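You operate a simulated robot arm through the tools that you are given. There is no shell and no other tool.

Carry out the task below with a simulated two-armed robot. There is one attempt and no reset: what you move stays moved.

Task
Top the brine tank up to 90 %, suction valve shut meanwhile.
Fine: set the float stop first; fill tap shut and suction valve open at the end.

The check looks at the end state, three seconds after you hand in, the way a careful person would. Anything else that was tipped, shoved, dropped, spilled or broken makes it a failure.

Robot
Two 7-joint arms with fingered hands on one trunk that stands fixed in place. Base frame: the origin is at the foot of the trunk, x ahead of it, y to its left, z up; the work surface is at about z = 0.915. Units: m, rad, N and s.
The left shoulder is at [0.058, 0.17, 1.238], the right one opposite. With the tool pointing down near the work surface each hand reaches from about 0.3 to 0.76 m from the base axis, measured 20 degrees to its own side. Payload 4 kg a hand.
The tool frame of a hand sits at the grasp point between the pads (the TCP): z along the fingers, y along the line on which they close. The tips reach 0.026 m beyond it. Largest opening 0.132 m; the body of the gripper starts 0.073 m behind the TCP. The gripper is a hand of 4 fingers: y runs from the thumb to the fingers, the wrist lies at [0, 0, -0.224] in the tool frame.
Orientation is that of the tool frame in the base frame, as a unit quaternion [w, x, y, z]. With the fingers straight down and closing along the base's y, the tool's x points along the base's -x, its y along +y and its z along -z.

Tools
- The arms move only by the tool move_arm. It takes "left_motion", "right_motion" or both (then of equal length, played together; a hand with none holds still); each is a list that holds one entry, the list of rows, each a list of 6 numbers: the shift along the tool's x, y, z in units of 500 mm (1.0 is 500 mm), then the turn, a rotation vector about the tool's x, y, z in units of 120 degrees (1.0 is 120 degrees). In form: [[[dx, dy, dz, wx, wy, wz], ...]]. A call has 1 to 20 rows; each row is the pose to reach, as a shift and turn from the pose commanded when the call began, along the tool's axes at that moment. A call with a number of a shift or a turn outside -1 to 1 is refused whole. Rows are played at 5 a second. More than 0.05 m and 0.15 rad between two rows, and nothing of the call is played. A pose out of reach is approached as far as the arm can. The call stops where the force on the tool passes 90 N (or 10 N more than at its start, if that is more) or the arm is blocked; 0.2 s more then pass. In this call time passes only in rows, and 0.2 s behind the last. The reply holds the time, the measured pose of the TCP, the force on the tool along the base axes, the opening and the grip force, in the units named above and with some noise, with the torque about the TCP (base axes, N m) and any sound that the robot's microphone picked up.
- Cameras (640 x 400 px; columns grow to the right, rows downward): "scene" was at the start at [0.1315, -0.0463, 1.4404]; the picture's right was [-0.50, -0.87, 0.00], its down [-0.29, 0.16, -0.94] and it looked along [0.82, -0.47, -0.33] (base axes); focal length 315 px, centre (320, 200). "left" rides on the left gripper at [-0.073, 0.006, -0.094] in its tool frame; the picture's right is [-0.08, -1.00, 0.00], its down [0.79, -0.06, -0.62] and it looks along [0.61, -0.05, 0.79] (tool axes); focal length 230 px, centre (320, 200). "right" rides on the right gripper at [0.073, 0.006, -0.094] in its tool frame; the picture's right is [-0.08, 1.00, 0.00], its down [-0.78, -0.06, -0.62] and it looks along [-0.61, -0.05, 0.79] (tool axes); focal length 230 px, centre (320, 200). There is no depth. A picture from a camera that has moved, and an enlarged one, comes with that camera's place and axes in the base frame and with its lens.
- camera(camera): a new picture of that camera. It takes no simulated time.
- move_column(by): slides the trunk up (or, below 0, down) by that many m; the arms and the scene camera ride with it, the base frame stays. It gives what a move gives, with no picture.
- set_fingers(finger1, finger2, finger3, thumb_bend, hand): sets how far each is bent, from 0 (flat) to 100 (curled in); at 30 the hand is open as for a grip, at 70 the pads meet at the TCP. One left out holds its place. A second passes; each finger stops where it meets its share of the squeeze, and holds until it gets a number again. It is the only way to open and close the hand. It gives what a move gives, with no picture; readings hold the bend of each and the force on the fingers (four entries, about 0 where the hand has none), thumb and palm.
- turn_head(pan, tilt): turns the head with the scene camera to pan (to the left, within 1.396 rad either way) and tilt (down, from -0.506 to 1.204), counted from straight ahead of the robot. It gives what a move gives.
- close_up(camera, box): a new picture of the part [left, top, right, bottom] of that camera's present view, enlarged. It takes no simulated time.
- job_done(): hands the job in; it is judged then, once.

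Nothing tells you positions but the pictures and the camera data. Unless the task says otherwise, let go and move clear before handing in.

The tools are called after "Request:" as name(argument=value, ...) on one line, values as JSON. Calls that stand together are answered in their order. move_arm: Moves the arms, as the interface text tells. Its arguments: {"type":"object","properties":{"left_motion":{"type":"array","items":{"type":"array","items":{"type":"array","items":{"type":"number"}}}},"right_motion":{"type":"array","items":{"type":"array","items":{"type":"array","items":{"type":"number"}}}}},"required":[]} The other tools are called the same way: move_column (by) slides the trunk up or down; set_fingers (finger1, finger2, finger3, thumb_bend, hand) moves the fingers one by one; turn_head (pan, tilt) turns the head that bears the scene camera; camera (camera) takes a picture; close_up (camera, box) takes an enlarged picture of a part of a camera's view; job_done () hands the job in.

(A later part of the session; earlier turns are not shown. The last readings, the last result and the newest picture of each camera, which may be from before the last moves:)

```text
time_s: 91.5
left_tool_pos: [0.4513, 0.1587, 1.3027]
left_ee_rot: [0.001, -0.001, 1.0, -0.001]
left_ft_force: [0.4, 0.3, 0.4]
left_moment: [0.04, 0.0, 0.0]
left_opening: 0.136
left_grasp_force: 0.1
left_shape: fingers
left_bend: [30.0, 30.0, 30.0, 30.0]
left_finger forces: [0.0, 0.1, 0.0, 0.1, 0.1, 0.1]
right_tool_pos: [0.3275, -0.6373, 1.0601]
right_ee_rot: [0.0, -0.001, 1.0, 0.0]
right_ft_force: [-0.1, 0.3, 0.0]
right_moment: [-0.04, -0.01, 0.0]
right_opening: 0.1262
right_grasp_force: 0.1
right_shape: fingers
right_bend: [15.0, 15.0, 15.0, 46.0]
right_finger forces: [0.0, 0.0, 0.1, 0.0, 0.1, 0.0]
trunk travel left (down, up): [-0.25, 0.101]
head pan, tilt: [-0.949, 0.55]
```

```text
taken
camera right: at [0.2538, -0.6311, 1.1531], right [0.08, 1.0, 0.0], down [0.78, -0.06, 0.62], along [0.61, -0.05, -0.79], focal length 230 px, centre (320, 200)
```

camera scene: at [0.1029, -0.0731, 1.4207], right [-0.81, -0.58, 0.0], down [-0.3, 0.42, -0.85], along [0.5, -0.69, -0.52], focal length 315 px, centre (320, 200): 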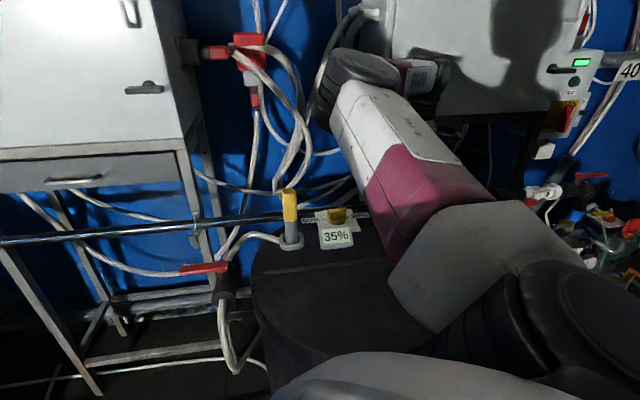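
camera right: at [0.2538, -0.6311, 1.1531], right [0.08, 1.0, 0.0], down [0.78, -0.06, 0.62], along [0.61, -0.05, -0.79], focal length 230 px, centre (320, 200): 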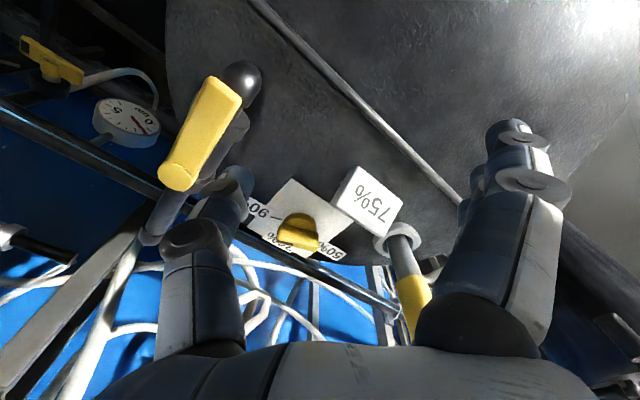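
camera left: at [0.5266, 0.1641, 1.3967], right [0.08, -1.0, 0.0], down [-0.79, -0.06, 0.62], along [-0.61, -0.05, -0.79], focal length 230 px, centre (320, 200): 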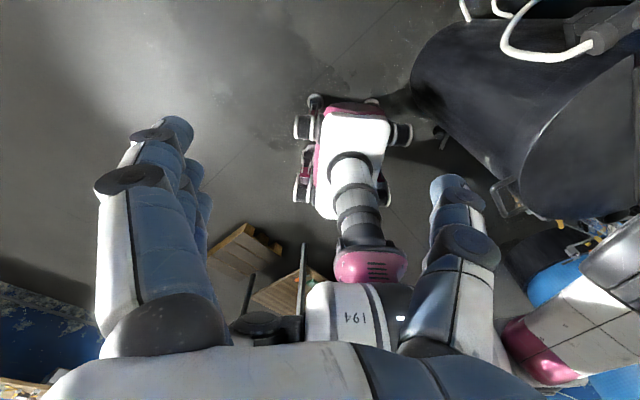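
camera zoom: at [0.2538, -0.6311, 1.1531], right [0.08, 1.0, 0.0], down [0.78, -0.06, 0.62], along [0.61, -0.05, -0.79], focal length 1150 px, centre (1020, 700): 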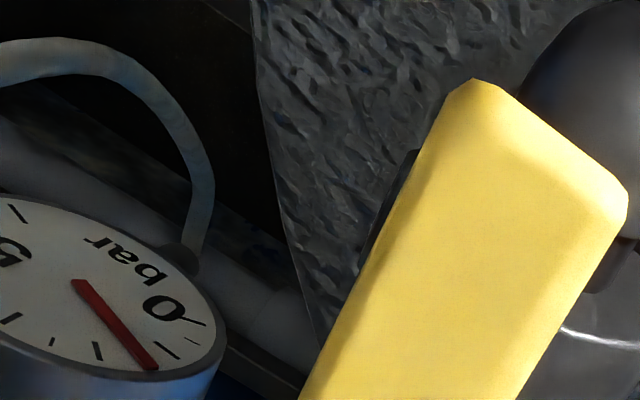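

Request:
move_arm(right_motion=[[[0, 0, 0, 0, 0, 0], [0, 0, 0, 0, 0, 0], [0, 0, 0, 0, 0, 0], [0, 0, 0, 0, 0, 0], [0, 0, 0, 0, 0, 0], [0, 0, 0, 0, 0, 0], [0, 0, 0, 0, 0, 0], [0, 0, 0, 0, 0, 0], [0, 0, 0, 0, 0, 0], [0, 0, 0, 0, 0, 0], [0, 0, 0, 0, 0, 0], [0, 0, 0, 0, 0, 0], [0, 0, 0, 0, 0, 0], [0, 0, 0, 0, 0, 0], [0, 0, 0, 0, 0, 0], [0, 0, 0, 0, 0, 0], [0, 0, 0, 0, 0, 0], [0, 0, 0, 0, 0, 0], [0, 0, 0, 0, 0, 0], [0, 0, 0, 0, 0, 0]]])

Request:
close_up(camera="right", box=[80, 50, 430, 280])

Request:
close_up(camera="right", box=[80, 80, 180, 160])

```text
time_s: 95.7
left_tool_pos: [0.4517, 0.1586, 1.3018]
left_ee_rot: [0.0, -0.001, 1.0, 0.0]
left_ft_force: [-0.9, 1.0, -0.2]
left_moment: [0.0, 0.01, 0.03]
left_opening: 0.1361
left_grasp_force: 0.2
left_shape: fingers
left_bend: [30.0, 30.0, 30.0, 30.0]
left_finger forces: [0.1, 0.0, 0.0, 0.0, 0.0, 0.1]
right_tool_pos: [0.3265, -0.6368, 1.0592]
right_ee_rot: [0.0, 0.0, 1.0, 0.0]
right_ft_force: [-0.6, -0.6, -0.1]
right_moment: [0.03, -0.04, 0.01]
right_opening: 0.1262
right_grasp_force: 0.1
right_shape: fingers
right_bend: [15.0, 15.0, 15.0, 46.0]
right_finger forces: [0.0, 0.0, 0.0, 0.0, 0.0, 0.0]
trunk travel left (down, up): [-0.25, 0.101]
head pan, tilt: [-0.949, 0.55]
```

```text
1.74 times, centred on (255, 165) of right
camera zoom: at [0.2538, -0.6311, 1.1531], right [0.08, 1.0, 0.0], down [0.78, -0.06, 0.62], along [0.61, -0.05, -0.79], focal length 400 px, centre (433, 261)
```

zoom: 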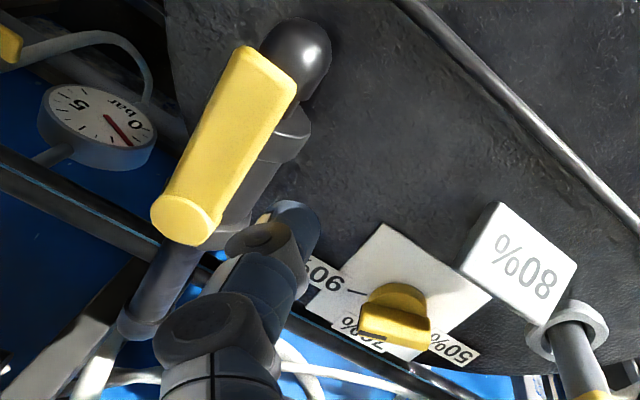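

```text
5.00 times, centred on (130, 120) of right
camera zoom: at [0.2538, -0.6311, 1.1531], right [0.08, 1.0, 0.0], down [0.78, -0.06, 0.62], along [0.61, -0.05, -0.79], focal length 1150 px, centre (1270, 600)
```

zoom: 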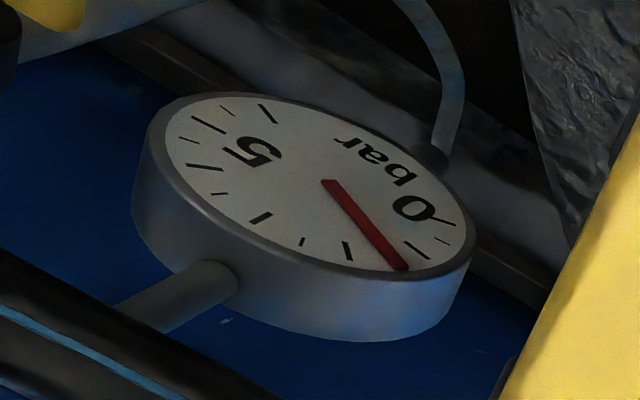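

80 %. Continue waiting in short spans.

Request:
move_arm(right_motion=[[[0, 0, 0, 0, 0, 0], [0, 0, 0, 0, 0, 0], [0, 0, 0, 0, 0, 0], [0, 0, 0, 0, 0, 0], [0, 0, 0, 0, 0, 0], [0, 0, 0, 0, 0, 0], [0, 0, 0, 0, 0, 0], [0, 0, 0, 0, 0, 0], [0, 0, 0, 0, 0, 0], [0, 0, 0, 0, 0, 0], [0, 0, 0, 0, 0, 0], [0, 0, 0, 0, 0, 0], [0, 0, 0, 0, 0, 0], [0, 0, 0, 0, 0, 0], [0, 0, 0, 0, 0, 0]]])

Request:
close_up(camera="right", box=[80, 50, 430, 280])

Request:
move_arm(right_motion=[[[0, 0, 0, 0, 0, 0], [0, 0, 0, 0, 0, 0], [0, 0, 0, 0, 0, 0], [0, 0, 0, 0, 0, 0], [0, 0, 0, 0, 0, 0], [0, 0, 0, 0, 0, 0], [0, 0, 0, 0, 0, 0], [0, 0, 0, 0, 0, 0], [0, 0, 0, 0, 0, 0], [0, 0, 0, 0, 0, 0], [0, 0, 0, 0, 0, 0], [0, 0, 0, 0, 0, 0], [0, 0, 0, 0, 0, 0], [0, 0, 0, 0, 0, 0], [0, 0, 0, 0, 0, 0]]])

Request:
close_up(camera="right", box=[80, 50, 430, 280])

```text
time_s: 98.9
left_tool_pos: [0.4529, 0.158, 1.3028]
left_ee_rot: [0.0, -0.001, 1.0, 0.0]
left_ft_force: [-0.4, -0.6, 0.5]
left_moment: [-0.01, -0.01, -0.05]
left_opening: 0.1361
left_grasp_force: 0.1
left_shape: fingers
left_bend: [30.0, 30.0, 30.0, 30.0]
left_finger forces: [0.1, 0.0, 0.0, 0.1, 0.1, 0.0]
right_tool_pos: [0.3278, -0.6361, 1.0589]
right_ee_rot: [0.0, 0.0, 1.0, 0.0]
right_ft_force: [-0.8, 0.0, 0.8]
right_moment: [0.01, 0.02, 0.01]
right_opening: 0.1261
right_grasp_force: 0.1
right_shape: fingers
right_bend: [15.0, 15.0, 15.0, 46.0]
right_finger forces: [0.1, 0.0, 0.0, 0.0, 0.0, 0.0]
trunk travel left (down, up): [-0.25, 0.101]
head pan, tilt: [-0.949, 0.55]
```

```text
1.74 times, centred on (255, 165) of right
camera zoom: at [0.2538, -0.6311, 1.1531], right [0.08, 1.0, 0.0], down [0.78, -0.06, 0.62], along [0.61, -0.05, -0.79], focal length 400 px, centre (433, 261)
```

zoom: 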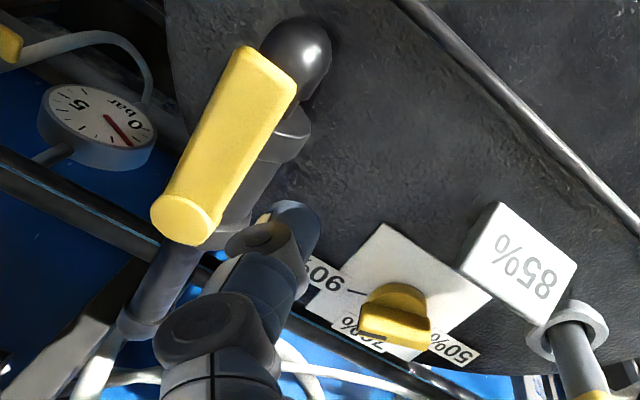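

```text
time_s: 102.1
left_tool_pos: [0.4526, 0.1579, 1.3018]
left_ee_rot: [0.0, -0.001, 1.0, 0.0]
left_ft_force: [-0.3, -0.3, -0.5]
left_moment: [-0.01, -0.03, 0.01]
left_opening: 0.136
left_grasp_force: 0.1
left_shape: fingers
left_bend: [30.0, 30.0, 30.0, 30.0]
left_finger forces: [0.1, 0.0, 0.0, 0.0, 0.1, 0.1]
right_tool_pos: [0.3276, -0.6381, 1.0603]
right_ee_rot: [0.001, 0.0, 1.0, 0.0]
right_ft_force: [-0.3, -0.3, -0.4]
right_moment: [0.0, -0.01, -0.02]
right_opening: 0.1261
right_grasp_force: 0.1
right_shape: fingers
right_bend: [15.0, 15.0, 15.0, 46.0]
right_finger forces: [0.1, 0.0, 0.0, 0.1, 0.0, 0.0]
trunk travel left (down, up): [-0.25, 0.101]
head pan, tilt: [-0.949, 0.55]
```

```text
1.74 times, centred on (255, 165) of right
camera zoom: at [0.2538, -0.6311, 1.1531], right [0.08, 1.0, 0.0], down [0.78, -0.06, 0.62], along [0.61, -0.05, -0.79], focal length 400 px, centre (433, 261)
```

zoom: 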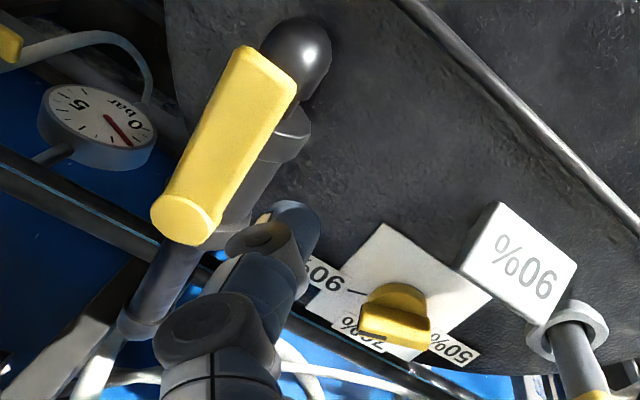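

The read-out shows 90 %. I'll lower the thumb next to the lever's inner side and confirm that the level holds at the float stop.

Request:
move_arm(right_motion=[[[0, 0, 0.04, 0, 0, 0], [0, 0, 0.08, 0, 0, 0], [0, 0, 0.11, 0, 0, 0], [0, 0, 0.13, 0, 0, 0]]])

Request:
camera(camera="right")

Request:
close_up(camera="right", box=[160, 60, 440, 280])

```text
time_s: 103.1
left_tool_pos: [0.4533, 0.1593, 1.3027]
left_ee_rot: [0.001, -0.001, 1.0, 0.0]
left_ft_force: [0.1, 0.5, 0.2]
left_moment: [0.01, 0.0, -0.03]
left_opening: 0.136
left_grasp_force: 0.0
left_shape: fingers
left_bend: [30.0, 30.0, 30.0, 30.0]
left_finger forces: [0.0, 0.1, 0.1, 0.1, 0.1, 0.0]
right_tool_pos: [0.3253, -0.6372, 0.9955]
right_ee_rot: [0.0, 0.0, 1.0, 0.0]
right_ft_force: [0.8, -0.1, -0.1]
right_moment: [0.01, 0.0, -0.01]
right_opening: 0.1262
right_grasp_force: 0.1
right_shape: fingers
right_bend: [15.0, 15.0, 15.0, 46.0]
right_finger forces: [0.0, 0.0, 0.1, 0.0, 0.0, 0.0]
trunk travel left (down, up): [-0.25, 0.101]
head pan, tilt: [-0.949, 0.55]
```

```text
taken
camera right: at [0.2523, -0.6311, 1.0886], right [0.08, 1.0, 0.0], down [0.78, -0.06, 0.62], along [0.61, -0.05, -0.79], focal length 230 px, centre (320, 200)
```

right: 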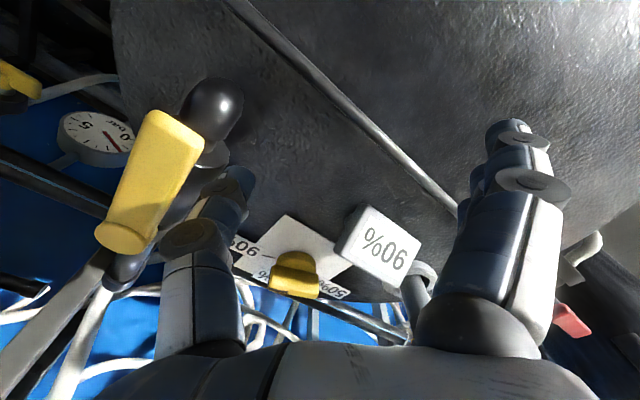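

```text
1.82 times, centred on (300, 170) of right
camera zoom: at [0.2523, -0.6311, 1.0886], right [0.08, 1.0, 0.0], down [0.78, -0.06, 0.62], along [0.61, -0.05, -0.79], focal length 418 px, centre (356, 254)
```

zoom: 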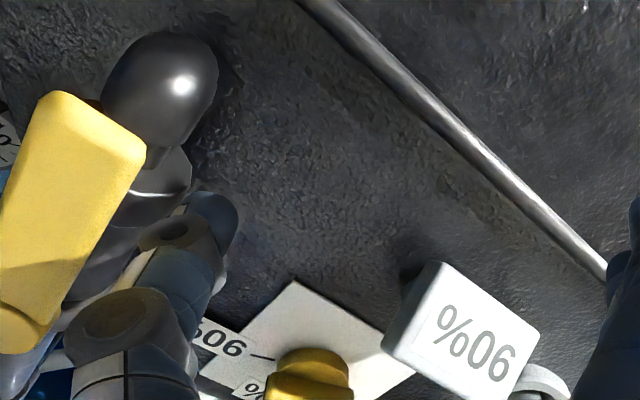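

The thumb is in place on the lever's inner side. I'll wait 2 s to see whether the level holds at 90 %.

Request:
move_arm(right_motion=[[[0, 0, 0, 0, 0, 0], [0, 0, 0, 0, 0, 0], [0, 0, 0, 0, 0, 0], [0, 0, 0, 0, 0, 0], [0, 0, 0, 0, 0, 0], [0, 0, 0, 0, 0, 0], [0, 0, 0, 0, 0, 0], [0, 0, 0, 0, 0, 0], [0, 0, 0, 0, 0, 0]]])

Request:
close_up(camera="right", box=[40, 60, 440, 310])

Request:
close_up(camera="right", box=[50, 100, 150, 170])

```text
time_s: 105.1
left_tool_pos: [0.4512, 0.1578, 1.3017]
left_ee_rot: [0.0, -0.001, 1.0, 0.0]
left_ft_force: [0.2, -0.8, 0.5]
left_moment: [0.01, -0.02, 0.01]
left_opening: 0.1364
left_grasp_force: 0.1
left_shape: fingers
left_bend: [30.0, 30.0, 30.0, 30.0]
left_finger forces: [0.0, 0.0, 0.0, 0.0, 0.0, 0.1]
right_tool_pos: [0.3243, -0.6366, 0.9968]
right_ee_rot: [0.0, 0.0, 1.0, 0.001]
right_ft_force: [0.2, -0.3, -0.5]
right_moment: [-0.02, 0.01, -0.02]
right_opening: 0.1258
right_grasp_force: 0.0
right_shape: fingers
right_bend: [15.0, 15.0, 15.0, 46.0]
right_finger forces: [0.1, 0.0, 0.2, 0.0, 0.0, 0.0]
trunk travel left (down, up): [-0.25, 0.101]
head pan, tilt: [-0.949, 0.55]
```

```text
1.60 times, centred on (240, 185) of right
camera zoom: at [0.2522, -0.6311, 1.0889], right [0.08, 1.0, 0.0], down [0.78, -0.06, 0.62], along [0.61, -0.05, -0.79], focal length 368 px, centre (448, 224)
```

zoom: 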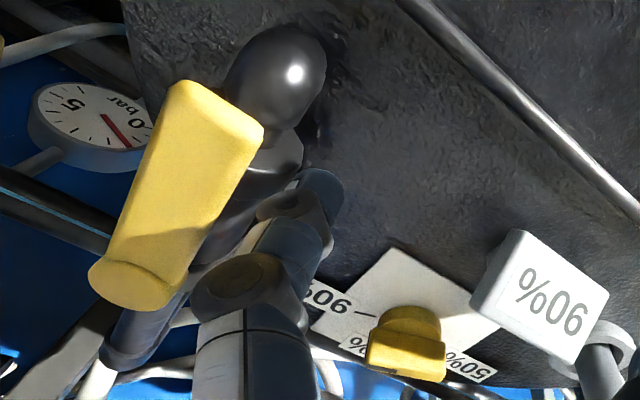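

```text
5.71 times, centred on (100, 135) of right
camera zoom: at [0.2522, -0.6311, 1.0889], right [0.08, 1.0, 0.0], down [0.78, -0.06, 0.62], along [0.61, -0.05, -0.79], focal length 1315 px, centre (1577, 571)
```

zoom: 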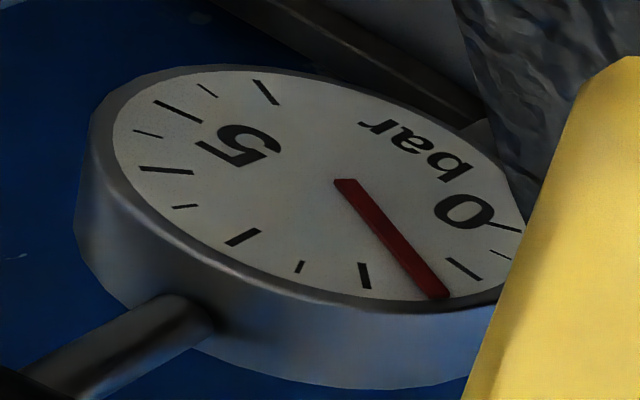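

Level holds at 90 % (it would have passed 92 % by now at the fill rate), so the float stop works. Now I push the yellow lever back counter-clockwise with the thumb's outer side.

Request:
move_arm(right_motion=[[[0.0168, -0.0264, 0, 0, 0, 0], [0.0424, -0.045, 0, 0, 0, 0], [0.064, -0.071, 0, 0, 0, 0], [0.078, -0.102, 0, 0, 0, 0]]])

Request:
camera(camera="right")

```text
time_s: 106.1
left_tool_pos: [0.4518, 0.1593, 1.3022]
left_ee_rot: [0.001, -0.001, 1.0, 0.0]
left_ft_force: [0.1, 0.4, -0.2]
left_moment: [0.0, 0.0, 0.01]
left_opening: 0.136
left_grasp_force: 0.1
left_shape: fingers
left_bend: [30.0, 30.0, 30.0, 30.0]
left_finger forces: [0.0, 0.1, 0.0, 0.0, 0.0, 0.0]
right_tool_pos: [0.2859, -0.6878, 0.9954]
right_ee_rot: [0.0, 0.001, 1.0, 0.0]
right_ft_force: [-0.2, 2.9, -0.8]
right_moment: [-0.02, -0.01, 0.02]
right_opening: 0.1222
right_grasp_force: 1.5
right_shape: fingers
right_bend: [15.0, 15.0, 15.0, 47.0]
right_finger forces: [0.0, 0.0, 0.0, 0.0, 3.1, 0.1]
trunk travel left (down, up): [-0.25, 0.101]
head pan, tilt: [-0.949, 0.55]
```

```text
taken
camera right: at [0.2134, -0.6812, 1.0888], right [0.08, 1.0, 0.0], down [0.78, -0.06, 0.62], along [0.61, -0.05, -0.79], focal length 230 px, centre (320, 200)
```

right: 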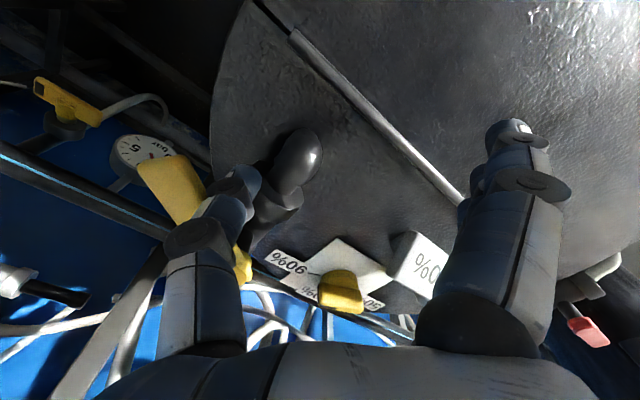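

The lever follows. I'll continue the arc to the closed position.

Request:
move_arm(right_motion=[[[0.0056, -0.0334, 0, 0, 0, 0], [0.0024, -0.067, 0, 0, 0, 0], [-0.004, -0.085, 0, 0, 0, 0], [-0.0108, -0.1016, 0, 0, 0, 0]]])

Request:
camera(camera="right")

```text
time_s: 107.1
left_tool_pos: [0.4499, 0.1621, 1.3019]
left_ee_rot: [0.001, 0.0, 1.0, -0.001]
left_ft_force: [0.3, -0.7, -0.1]
left_moment: [0.01, -0.01, 0.0]
left_opening: 0.136
left_grasp_force: 0.0
left_shape: fingers
left_bend: [30.0, 30.0, 30.0, 30.0]
left_finger forces: [0.0, 0.1, 0.1, 0.0, 0.0, 0.0]
right_tool_pos: [0.2881, -0.7363, 0.9971]
right_ee_rot: [0.0, 0.002, 1.0, 0.0]
right_ft_force: [-15.1, 16.9, 6.2]
right_moment: [-0.33, -0.04, -0.55]
right_opening: 0.114
right_grasp_force: 10.9
right_shape: fingers
right_bend: [15.0, 15.0, 15.0, 49.0]
right_finger forces: [0.0, 0.1, 0.0, 0.0, 22.3, 0.1]
trunk travel left (down, up): [-0.25, 0.101]
head pan, tilt: [-0.949, 0.55]
```

```text
taken
camera right: at [0.2144, -0.7299, 1.0906], right [0.08, 1.0, 0.0], down [0.79, -0.06, 0.62], along [0.61, -0.05, -0.79], focal length 230 px, centre (320, 200)
```

right: 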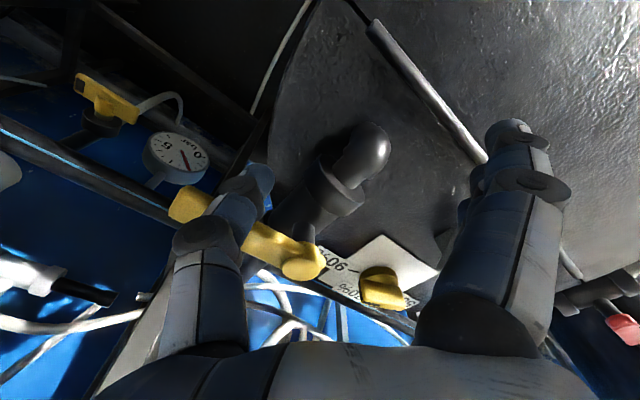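

Force rose sharply, so the tap lever is at its closed stop. I'll back off, lift and inspect.

Request:
move_arm(right_motion=[[[0.015, 0.02, 0, 0, 0, 0], [0.03, 0.04, 0, 0, 0, 0], [0.03, 0.04, -0.06, 0, 0, 0], [0.03, 0.04, -0.14, 0, 0, 0], [0.03, 0.06, -0.22, 0, 0, 0], [0.03, 0.1, -0.28, 0, 0, 0]]])

Request:
camera(camera="right")

Request:
close_up(camera="right", box=[180, 60, 440, 260])

```text
time_s: 108.5
left_tool_pos: [0.4525, 0.1598, 1.3025]
left_ee_rot: [0.0, -0.001, 1.0, -0.001]
left_ft_force: [-0.1, 0.1, 0.3]
left_moment: [-0.03, 0.03, -0.01]
left_opening: 0.1362
left_grasp_force: 0.2
left_shape: fingers
left_bend: [30.0, 30.0, 30.0, 30.0]
left_finger forces: [0.0, 0.0, 0.1, 0.0, 0.0, 0.1]
right_tool_pos: [0.276, -0.6874, 1.1354]
right_ee_rot: [0.002, 0.0, 1.0, 0.001]
right_ft_force: [-0.3, 0.0, 0.3]
right_moment: [-0.03, -0.03, 0.01]
right_opening: 0.1252
right_grasp_force: 0.0
right_shape: fingers
right_bend: [15.0, 15.0, 15.0, 46.0]
right_finger forces: [0.0, 0.0, 0.0, 0.0, 0.1, 0.0]
trunk travel left (down, up): [-0.25, 0.101]
head pan, tilt: [-0.949, 0.55]
```

```text
taken
camera right: at [0.2025, -0.6814, 1.2295], right [0.08, 1.0, 0.0], down [0.78, -0.06, 0.62], along [0.62, -0.05, -0.79], focal length 230 px, centre (320, 200)
```

right: 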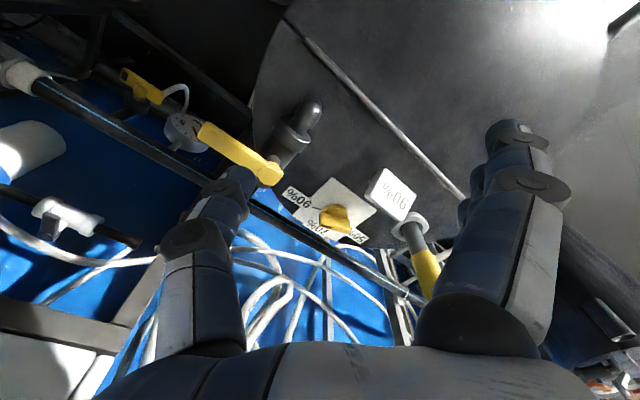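

```text
2.00 times, centred on (310, 160) of right
camera zoom: at [0.2025, -0.6814, 1.2295], right [0.08, 1.0, 0.0], down [0.78, -0.06, 0.62], along [0.62, -0.05, -0.79], focal length 460 px, centre (340, 280)
```

zoom: 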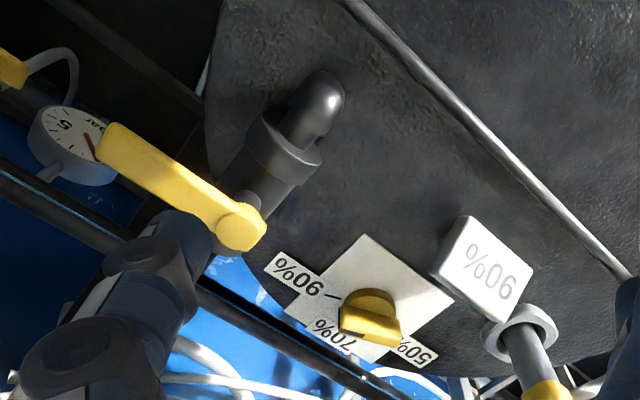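

Tap lever is back across its pipe and the display holds 90 %. Next is re-opening the suction valve; I'll make a fist (poker) and carry the hand back over to the red lever, high over the float tube.

Request:
set_fingers(hand="right", finger1=70, finger2=70, finger3=70, thumb_bend=70)

Request:
move_arm(right_motion=[[[-0.05, 0.04, -0.05, 0, 0, 0], [-0.1, 0.085, -0.1, 0, 0, 0], [-0.16, 0.13, -0.14, 0, 0, 0], [-0.22, 0.18, -0.14, 0, 0, 0], [-0.28, 0.23, -0.14, 0, 0, 0], [-0.34, 0.28, -0.14, 0, 0, 0], [-0.4, 0.33, -0.14, 0, 0, 0], [-0.46, 0.38, -0.14, 0, 0, 0], [-0.52, 0.43, -0.12, 0, 0, 0], [-0.58, 0.48, -0.08, 0, 0, 0], [-0.63, 0.53, -0.04, 0, 0, 0], [-0.668, 0.56, 0, 0, 0, 0]]])

Request:
camera(camera="right")

Request:
turn_head(pan=-0.3, tilt=0.5)

Request:
camera(camera="scene")

```text
time_s: 109.5
left_tool_pos: [0.4522, 0.1587, 1.302]
left_ee_rot: [0.001, 0.0, 1.0, -0.001]
left_ft_force: [0.5, 0.2, -0.5]
left_moment: [0.0, 0.02, -0.03]
left_opening: 0.1358
left_grasp_force: 0.0
left_shape: fingers
left_bend: [30.0, 30.0, 30.0, 30.0]
left_finger forces: [0.0, 0.0, 0.1, 0.0, 0.0, 0.0]
right_tool_pos: [0.276, -0.6881, 1.1352]
right_ee_rot: [0.0, -0.001, 1.0, 0.0]
right_ft_force: [-0.7, -0.4, 0.4]
right_moment: [0.0, 0.01, 0.01]
right_opening: 0.0145
right_grasp_force: 0.0
right_shape: fingers
right_bend: [70.0, 70.0, 70.0, 70.0]
right_finger forces: [0.0, 0.0, 0.0, 0.1, 0.0, 0.0]
trunk travel left (down, up): [-0.25, 0.101]
head pan, tilt: [-0.949, 0.55]
```

```text
time_s: 112.1
left_tool_pos: [0.4523, 0.1604, 1.3026]
left_ee_rot: [0.001, 0.0, 1.0, 0.0]
left_ft_force: [-0.1, 0.7, 0.1]
left_moment: [-0.01, 0.02, -0.01]
left_opening: 0.1359
left_grasp_force: 0.0
left_shape: fingers
left_bend: [30.0, 30.0, 30.0, 30.0]
left_finger forces: [0.0, 0.0, 0.1, 0.0, 0.0, 0.1]
right_tool_pos: [0.6112, -0.4086, 1.1346]
right_ee_rot: [0.0, 0.0, 1.0, 0.0]
right_ft_force: [-0.3, 0.5, 0.0]
right_moment: [-0.03, 0.02, -0.03]
right_opening: 0.0148
right_grasp_force: 0.0
right_shape: fingers
right_bend: [70.0, 70.0, 70.0, 70.0]
right_finger forces: [0.0, 0.1, 0.1, 0.0, 0.0, 0.0]
trunk travel left (down, up): [-0.25, 0.101]
head pan, tilt: [-0.949, 0.55]
```

```text
taken
camera right: at [0.537, -0.4034, 1.227], right [0.08, 1.0, 0.0], down [0.78, -0.06, 0.62], along [0.61, -0.05, -0.79], focal length 230 px, centre (320, 200)
```

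right: 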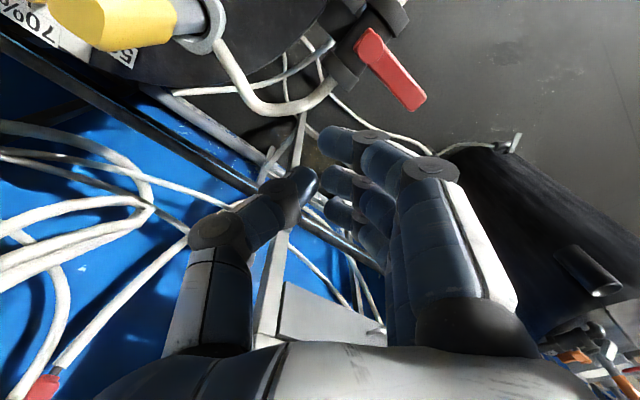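

```text
time_s: 113.1
left_tool_pos: [0.4531, 0.1601, 1.3016]
left_ee_rot: [-0.001, -0.001, 1.0, 0.0]
left_ft_force: [-0.4, 0.0, 0.2]
left_moment: [-0.02, -0.04, -0.01]
left_opening: 0.136
left_grasp_force: 0.0
left_shape: fingers
left_bend: [30.0, 30.0, 30.0, 30.0]
left_finger forces: [0.1, 0.0, 0.1, 0.0, 0.1, 0.0]
right_tool_pos: [0.6088, -0.4103, 1.1343]
right_ee_rot: [0.0, 0.0, 1.0, 0.001]
right_ft_force: [-0.2, -1.3, -0.3]
right_moment: [-0.01, 0.02, -0.02]
right_opening: 0.0144
right_grasp_force: 0.0
right_shape: fingers
right_bend: [70.0, 70.0, 70.0, 70.0]
right_finger forces: [0.0, 0.1, 0.0, 0.1, 0.0, 0.0]
trunk travel left (down, up): [-0.25, 0.101]
head pan, tilt: [-0.3, 0.499]
```

```text
taken
camera scene: at [0.1374, -0.0269, 1.4253], right [-0.3, -0.96, 0.0], down [-0.46, 0.14, -0.88], along [0.84, -0.26, -0.48], focal length 315 px, centre (320, 200)
```

scene: 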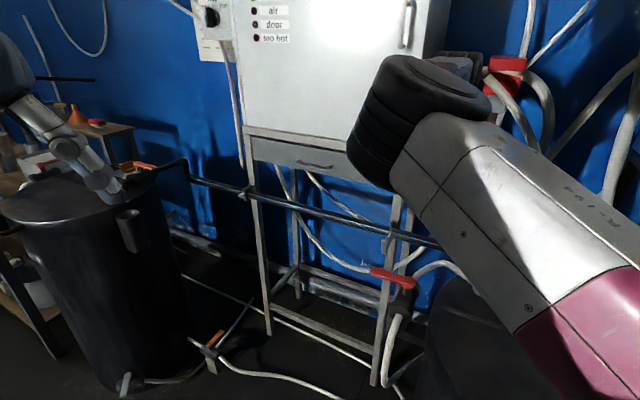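

Testing in free air: tilt the right hand so the fingertips reach further left (+y) while the wrist stays where the arm can go.

Request:
move_arm(right_motion=[[[0, 0.03, 0, -0.058, 0, 0], [0, 0.07, 0, -0.116, 0, 0], [0, 0.12, 0, -0.175, 0, 0], [0, 0.18, 0, -0.233, 0, 0], [0, 0.23, 0, -0.233, 0, 0], [0, 0.28, 0, -0.233, 0, 0]]])

Request:
camera(camera="right")

Request:
camera(camera="scene")

```text
time_s: 114.5
left_tool_pos: [0.4532, 0.1582, 1.3023]
left_ee_rot: [-0.001, -0.001, 1.0, 0.0]
left_ft_force: [1.3, -0.1, -1.3]
left_moment: [-0.03, -0.02, 0.03]
left_opening: 0.1361
left_grasp_force: 0.1
left_shape: fingers
left_bend: [30.0, 30.0, 30.0, 30.0]
left_finger forces: [0.0, 0.0, 0.0, 0.0, 0.1, 0.0]
right_tool_pos: [0.6097, -0.2677, 1.1329]
right_ee_rot: [0.0, 0.0, 0.971, 0.241]
right_ft_force: [0.1, 0.2, 0.6]
right_moment: [-0.02, 0.0, 0.01]
right_opening: 0.0143
right_grasp_force: 0.1
right_shape: fingers
right_bend: [70.0, 70.0, 70.0, 70.0]
right_finger forces: [0.1, 0.0, 0.0, 0.0, 0.1, 0.0]
trunk travel left (down, up): [-0.25, 0.101]
head pan, tilt: [-0.3, 0.499]
```

```text
taken
camera right: at [0.5364, -0.3067, 1.2183], right [0.08, 0.88, 0.47], down [0.78, -0.34, 0.52], along [0.61, 0.33, -0.72], focal length 230 px, centre (320, 200)
```

right: 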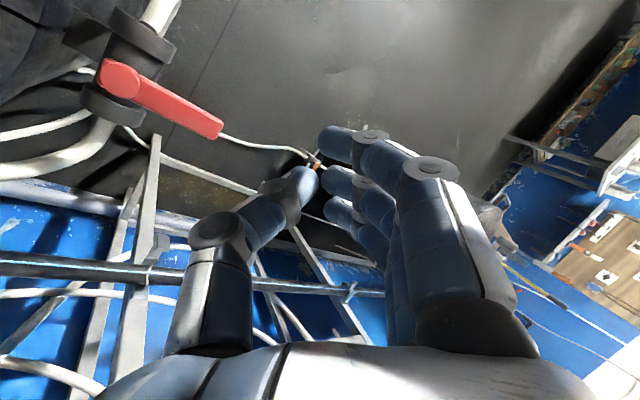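

```text
taken
camera scene: at [0.1375, -0.0265, 1.4253], right [-0.3, -0.96, 0.0], down [-0.46, 0.14, -0.88], along [0.84, -0.26, -0.48], focal length 315 px, centre (320, 200)
```

scene: 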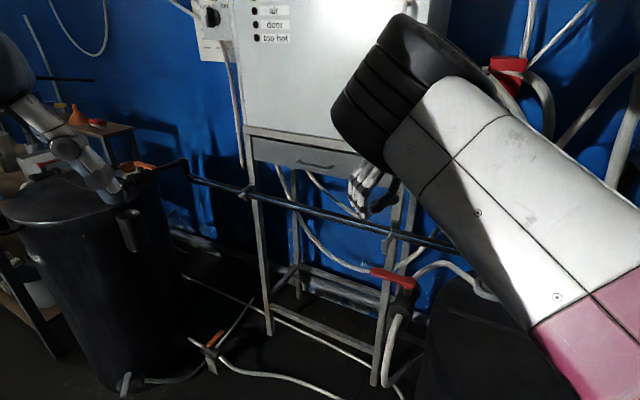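

The tilt works but would bring the thumb's knuckle down onto the valve hub. Better: hand vertical, finger 1 alone as a hook on the lever's far (+y) side, fingers 2–3 and thumb spread wide. I'll return to vertical above the lever and set the fingers.

Request:
move_arm(right_motion=[[[0.002, -0.04, 0.0, 0.04, 0, 0], [0.004, -0.08, 0.0, 0.08, 0, 0], [0.007, -0.12, 0.01, 0.12, 0, 0], [0.009, -0.16, 0.02, 0.16, 0, 0], [0.011, -0.2, 0.025, 0.2, 0, 0], [0.0134, -0.2387, 0.0316, 0.233, 0, 0]]])

Request:
set_fingers(hand="right", finger1=30, finger2=0, finger3=0, thumb_bend=10)

Request:
camera(camera="right")

Request:
camera(camera="scene")

```text
time_s: 115.9
left_tool_pos: [0.454, 0.1591, 1.3004]
left_ee_rot: [0.0, -0.001, 1.0, 0.0]
left_ft_force: [0.7, 1.5, 0.0]
left_moment: [-0.05, -0.02, 0.01]
left_opening: 0.1362
left_grasp_force: 0.0
left_shape: fingers
left_bend: [30.0, 30.0, 30.0, 30.0]
left_finger forces: [0.1, 0.0, 0.0, 0.1, 0.1, 0.1]
right_tool_pos: [0.6006, -0.374, 1.0654]
right_ee_rot: [0.001, 0.006, 1.0, 0.003]
right_ft_force: [0.5, -0.6, 0.4]
right_moment: [0.0, 0.0, 0.02]
right_opening: 0.0143
right_grasp_force: 0.1
right_shape: fingers
right_bend: [70.0, 70.0, 70.0, 70.0]
right_finger forces: [0.0, 0.0, 0.1, 0.0, 0.1, 0.0]
trunk travel left (down, up): [-0.25, 0.101]
head pan, tilt: [-0.3, 0.499]
```

```text
time_s: 116.9
left_tool_pos: [0.452, 0.1598, 1.3023]
left_ee_rot: [0.0, -0.002, 1.0, 0.0]
left_ft_force: [-0.7, 0.0, -0.5]
left_moment: [0.01, -0.05, 0.0]
left_opening: 0.1359
left_grasp_force: 0.1
left_shape: fingers
left_bend: [30.0, 30.0, 30.0, 30.0]
left_finger forces: [0.0, 0.0, 0.1, 0.0, 0.0, 0.0]
right_tool_pos: [0.6006, -0.3746, 1.063]
right_ee_rot: [-0.001, 0.007, 1.0, 0.002]
right_ft_force: [0.5, 0.5, 0.7]
right_moment: [0.03, 0.0, 0.0]
right_opening: 0.1507
right_grasp_force: 0.1
right_shape: fingers
right_bend: [30.0, 0.0, 0.0, 10.0]
right_finger forces: [0.1, 0.1, 0.0, 0.0, 0.0, 0.1]
trunk travel left (down, up): [-0.25, 0.101]
head pan, tilt: [-0.3, 0.499]
```

```text
taken
camera right: at [0.5272, -0.3681, 1.157], right [0.09, 1.0, 0.0], down [0.78, -0.07, 0.62], along [0.61, -0.05, -0.79], focal length 230 px, centre (320, 200)
```

right: 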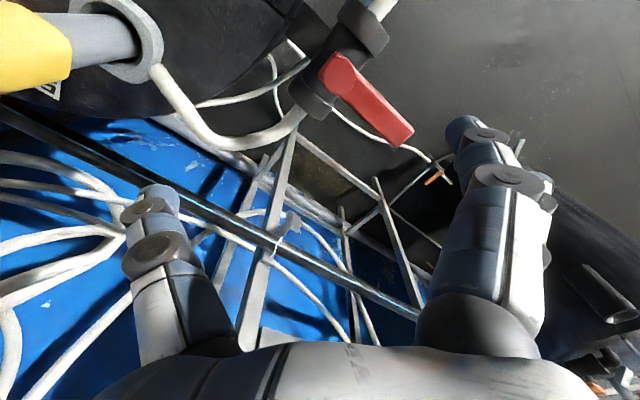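

```text
taken
camera scene: at [0.1375, -0.0269, 1.4253], right [-0.3, -0.96, 0.0], down [-0.46, 0.14, -0.88], along [0.84, -0.26, -0.48], focal length 315 px, centre (320, 200)
```

scene: 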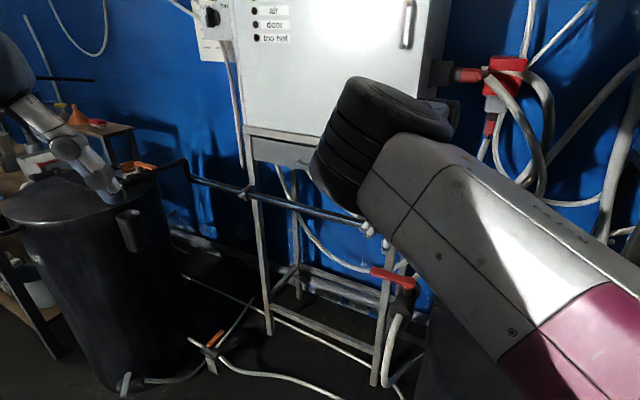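

Finger 1's tip is about 1 cm clear on the far side of the red lever, the others spread wide. I'll descend in steps.

Request:
move_arm(right_motion=[[[0, 0, 0.05, 0, 0, 0], [0, 0, 0.1, 0, 0, 0], [0, 0, 0.13, 0, 0, 0]]])

Request:
camera(camera="right")

Request:
close_up(camera="right", box=[320, 0, 560, 200])

Request:
close_up(camera="scene", box=[330, 200, 450, 320])

```text
time_s: 117.7
left_tool_pos: [0.4521, 0.1589, 1.3008]
left_ee_rot: [0.0, -0.001, 1.0, 0.0]
left_ft_force: [-0.8, -0.1, -0.7]
left_moment: [-0.01, -0.01, -0.04]
left_opening: 0.1361
left_grasp_force: 0.0
left_shape: fingers
left_bend: [30.0, 30.0, 30.0, 30.0]
left_finger forces: [0.0, 0.0, 0.0, 0.1, 0.0, 0.1]
right_tool_pos: [0.6045, -0.3708, 0.9999]
right_ee_rot: [-0.001, 0.002, 1.0, -0.001]
right_ft_force: [-0.2, 0.3, -0.1]
right_moment: [-0.02, -0.04, -0.03]
right_opening: 0.151
right_grasp_force: 0.0
right_shape: fingers
right_bend: [30.0, 0.0, 0.0, 10.0]
right_finger forces: [0.0, 0.0, 0.0, 0.0, 0.0, 0.0]
trunk travel left (down, up): [-0.25, 0.101]
head pan, tilt: [-0.3, 0.499]
```

```text
taken
camera right: at [0.5305, -0.3647, 1.0924], right [0.08, 1.0, 0.0], down [0.78, -0.07, 0.62], along [0.61, -0.05, -0.79], focal length 230 px, centre (320, 200)
```

right: 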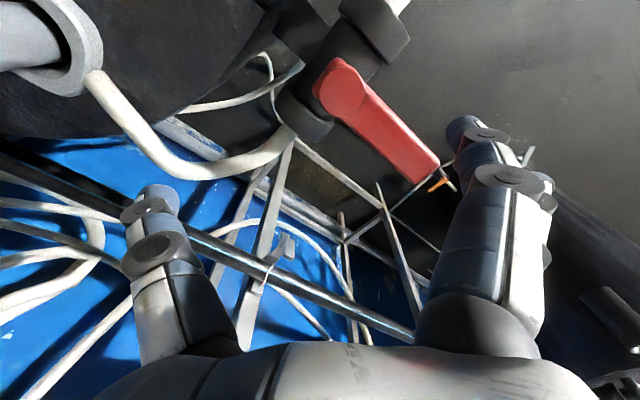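

```text
2.00 times, centred on (440, 100) of right
camera zoom: at [0.5305, -0.3647, 1.0924], right [0.08, 1.0, 0.0], down [0.78, -0.07, 0.62], along [0.61, -0.05, -0.79], focal length 460 px, centre (80, 400)
```

zoom: 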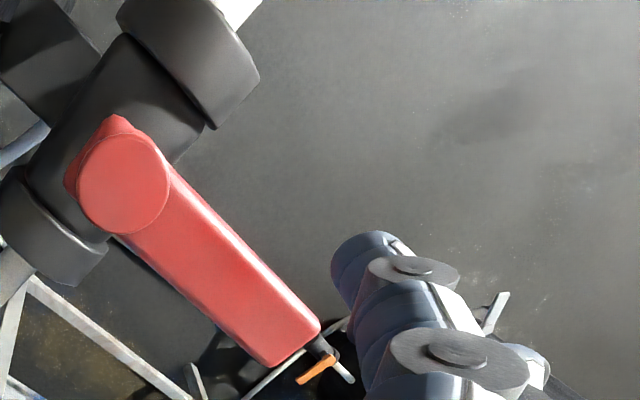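

```text
3.33 times, centred on (390, 260) of scene
camera zoom: at [0.1378, -0.027, 1.4253], right [-0.3, -0.96, 0.0], down [-0.46, 0.14, -0.88], along [0.84, -0.26, -0.48], focal length 1050 px, centre (87, 0)
```

zoom: 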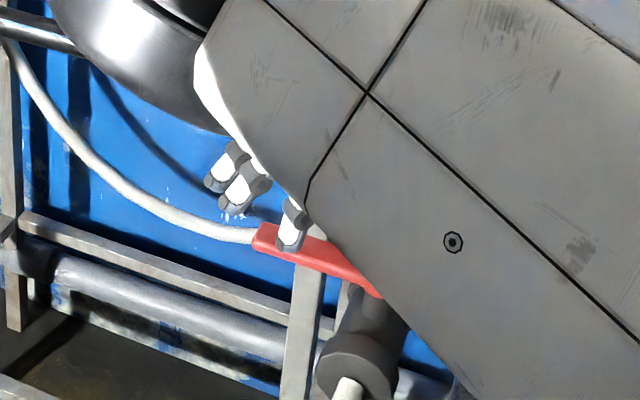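

Request:
move_arm(right_motion=[[[0, 0, 0.034, 0, 0, 0], [0, 0, 0.066, 0, 0, 0]]])

Request:
close_up(camera="right", box=[320, 0, 560, 200])

Request:
close_up(camera="scene", box=[330, 200, 450, 320])

```text
time_s: 118.3
left_tool_pos: [0.4525, 0.1591, 1.3028]
left_ee_rot: [0.0, 0.0, 1.0, 0.0]
left_ft_force: [-0.4, 0.0, -0.3]
left_moment: [-0.01, 0.01, -0.02]
left_opening: 0.1361
left_grasp_force: 0.1
left_shape: fingers
left_bend: [30.0, 30.0, 30.0, 30.0]
left_finger forces: [0.0, 0.0, 0.1, 0.0, 0.0, 0.1]
right_tool_pos: [0.6045, -0.3666, 0.9655]
right_ee_rot: [-0.001, 0.0, 1.0, 0.0]
right_ft_force: [-0.7, -0.4, 0.3]
right_moment: [0.03, 0.02, 0.02]
right_opening: 0.1505
right_grasp_force: 0.1
right_shape: fingers
right_bend: [30.0, 0.0, 0.0, 10.0]
right_finger forces: [0.0, 0.0, 0.1, 0.0, 0.0, 0.0]
trunk travel left (down, up): [-0.25, 0.101]
head pan, tilt: [-0.3, 0.499]
```

```text
2.00 times, centred on (440, 100) of right
camera zoom: at [0.5306, -0.3614, 1.0582], right [0.08, 1.0, 0.0], down [0.79, -0.06, 0.62], along [0.61, -0.05, -0.79], focal length 460 px, centre (80, 400)
```

zoom: 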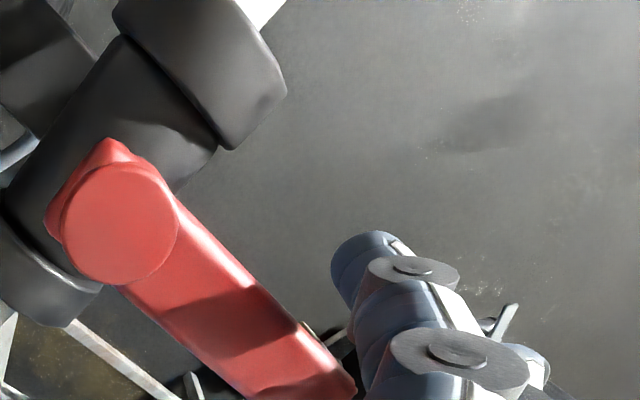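

```text
3.33 times, centred on (390, 260) of scene
camera zoom: at [0.1376, -0.0269, 1.4253], right [-0.3, -0.96, 0.0], down [-0.46, 0.14, -0.88], along [0.84, -0.26, -0.48], focal length 1050 px, centre (87, 0)
```

zoom: 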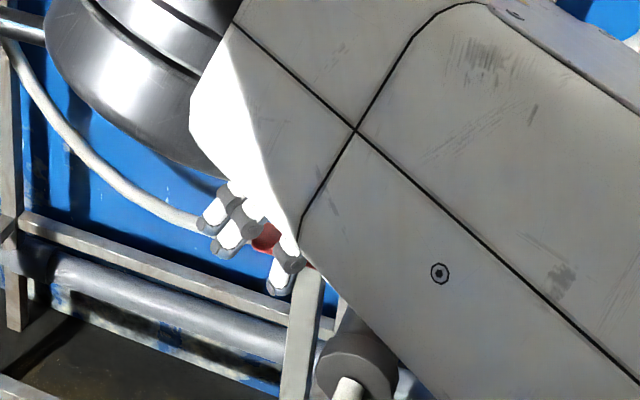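

Finger 1 is down on the lever's far side. I'll pull the lever clockwise along the arc, first half.

Request:
move_arm(right_motion=[[[-0.0146, -0.0148, 0, 0, 0, 0], [-0.0402, -0.0312, 0, 0, 0, 0], [-0.0608, -0.0538, 0, 0, 0, 0], [-0.075, -0.0808, 0, 0, 0, 0]]])

Request:
camera(camera="right")

Request:
close_up(camera="scene", box=[330, 200, 450, 320])

```text
time_s: 119.3
left_tool_pos: [0.4508, 0.1595, 1.3038]
left_ee_rot: [0.0, -0.001, 1.0, -0.001]
left_ft_force: [0.2, 0.7, 0.0]
left_moment: [0.01, 0.01, -0.02]
left_opening: 0.1361
left_grasp_force: 0.1
left_shape: fingers
left_bend: [30.0, 30.0, 30.0, 30.0]
left_finger forces: [0.1, 0.0, 0.0, 0.1, 0.1, 0.0]
right_tool_pos: [0.64, -0.4062, 0.9675]
right_ee_rot: [-0.001, 0.0, 1.0, 0.0]
right_ft_force: [-0.8, 3.1, -0.3]
right_moment: [-0.01, -0.03, 0.02]
right_opening: 0.1567
right_grasp_force: 1.4
right_shape: fingers
right_bend: [24.0, 0.0, 0.0, 10.0]
right_finger forces: [3.1, 0.0, 0.0, 0.0, 0.0, 0.0]
trunk travel left (down, up): [-0.25, 0.101]
head pan, tilt: [-0.3, 0.499]
```

```text
taken
camera right: at [0.5674, -0.4006, 1.0602], right [0.08, 1.0, 0.0], down [0.78, -0.06, 0.62], along [0.61, -0.05, -0.79], focal length 230 px, centre (320, 200)
```

right: 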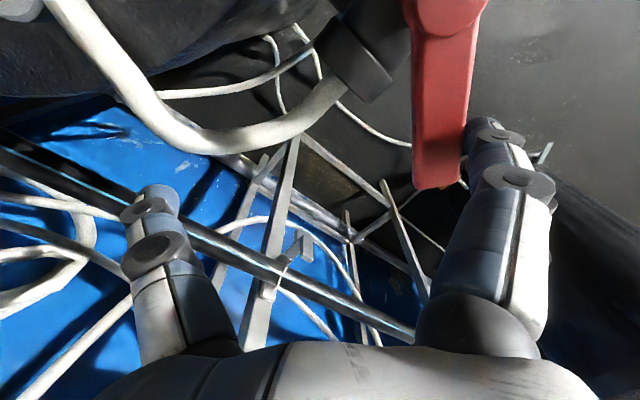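

```text
3.33 times, centred on (390, 260) of scene
camera zoom: at [0.1375, -0.0267, 1.4253], right [-0.3, -0.96, 0.0], down [-0.46, 0.14, -0.88], along [0.84, -0.26, -0.48], focal length 1050 px, centre (87, 0)
```

zoom: 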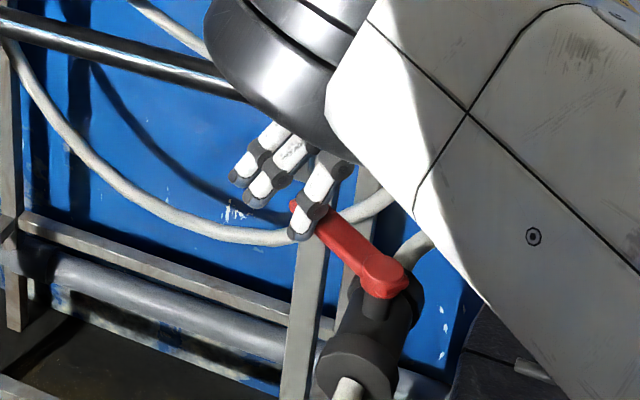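

The lever follows (≈ 5° now). Continue to the open position.

Request:
move_arm(right_motion=[[[-0.0066, -0.0298, 0, 0, 0, 0], [-0.0052, -0.0604, 0, 0, 0, 0], [0.004, -0.0896, 0, 0, 0, 0], [0.014, -0.105, 0, 0, 0, 0]]])

Request:
camera(camera="right")

Request:
close_up(camera="scene", box=[330, 200, 450, 320])

```text
time_s: 120.3
left_tool_pos: [0.4523, 0.1601, 1.3013]
left_ee_rot: [-0.001, -0.001, 1.0, 0.001]
left_ft_force: [0.5, 0.9, -0.1]
left_moment: [0.04, -0.04, 0.01]
left_opening: 0.1361
left_grasp_force: 0.0
left_shape: fingers
left_bend: [30.0, 30.0, 30.0, 30.0]
left_finger forces: [0.1, 0.0, 0.1, 0.0, 0.0, 0.0]
right_tool_pos: [0.6342, -0.4583, 0.968]
right_ee_rot: [0.001, 0.0, 1.0, 0.0]
right_ft_force: [8.2, 3.0, 1.8]
right_moment: [0.13, -0.04, -0.69]
right_opening: 0.1573
right_grasp_force: 3.5
right_shape: fingers
right_bend: [25.0, 0.0, 0.0, 10.0]
right_finger forces: [7.8, 0.0, 0.1, 0.1, 0.1, 0.0]
trunk travel left (down, up): [-0.25, 0.101]
head pan, tilt: [-0.3, 0.499]
```

```text
taken
camera right: at [0.5613, -0.4525, 1.0603], right [0.08, 1.0, 0.0], down [0.78, -0.06, 0.62], along [0.62, -0.05, -0.79], focal length 230 px, centre (320, 200)
```

right: 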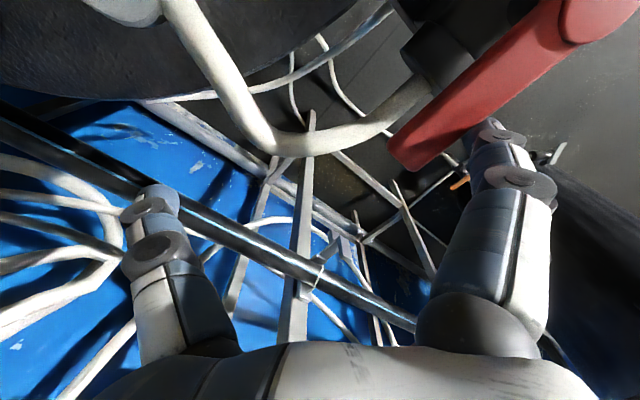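

```text
3.33 times, centred on (390, 260) of scene
camera zoom: at [0.1384, -0.0264, 1.4253], right [-0.3, -0.96, 0.0], down [-0.46, 0.14, -0.88], along [0.84, -0.26, -0.48], focal length 1050 px, centre (87, 0)
```

zoom: 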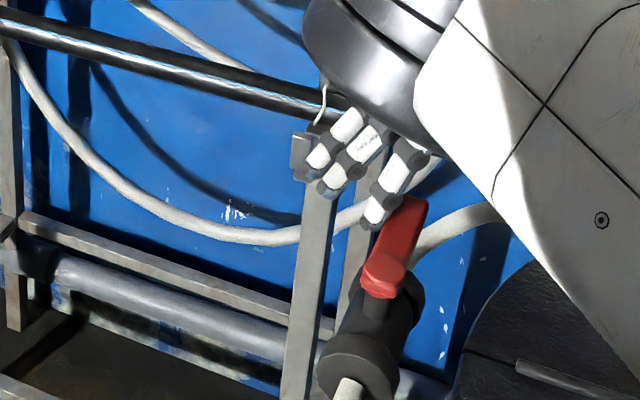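

The lever is at about -45°, as it was originally. A small extra nudge to confirm the stop.

Request:
move_arm(right_motion=[[[0.006, -0.006, 0, 0, 0, 0], [0.011, -0.011, 0, 0, 0, 0]]])

Request:
close_up(camera="scene", box=[330, 200, 450, 320])

```text
time_s: 120.9
left_tool_pos: [0.4554, 0.1595, 1.3017]
left_ee_rot: [-0.002, -0.001, 1.0, 0.0]
left_ft_force: [0.2, -0.4, 0.2]
left_moment: [-0.02, 0.01, 0.01]
left_opening: 0.1361
left_grasp_force: 0.1
left_shape: fingers
left_bend: [30.0, 30.0, 30.0, 30.0]
left_finger forces: [0.0, 0.0, 0.0, 0.0, 0.1, 0.0]
right_tool_pos: [0.6318, -0.4627, 0.9669]
right_ee_rot: [0.0, 0.0, 1.0, 0.0]
right_ft_force: [25.9, 7.8, -1.7]
right_moment: [-0.05, -0.33, -2.25]
right_opening: 0.1622
right_grasp_force: 11.2
right_shape: fingers
right_bend: [20.0, 0.0, 0.0, 10.0]
right_finger forces: [23.0, 0.0, 0.0, 0.0, 0.0, 0.0]
trunk travel left (down, up): [-0.25, 0.101]
head pan, tilt: [-0.3, 0.499]
```

```text
3.33 times, centred on (390, 260) of scene
camera zoom: at [0.141, -0.0259, 1.4249], right [-0.3, -0.96, 0.0], down [-0.46, 0.14, -0.88], along [0.84, -0.26, -0.48], focal length 1050 px, centre (87, 0)
```

zoom: 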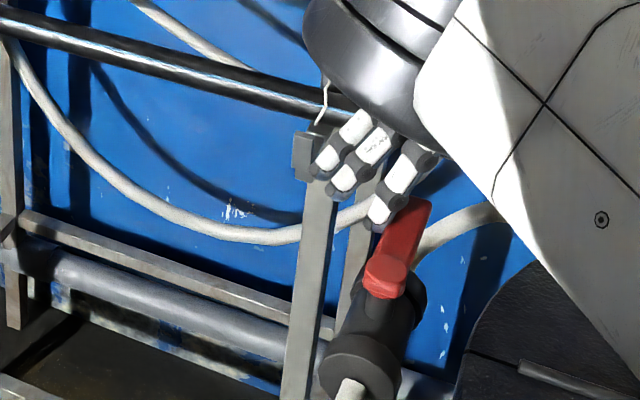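

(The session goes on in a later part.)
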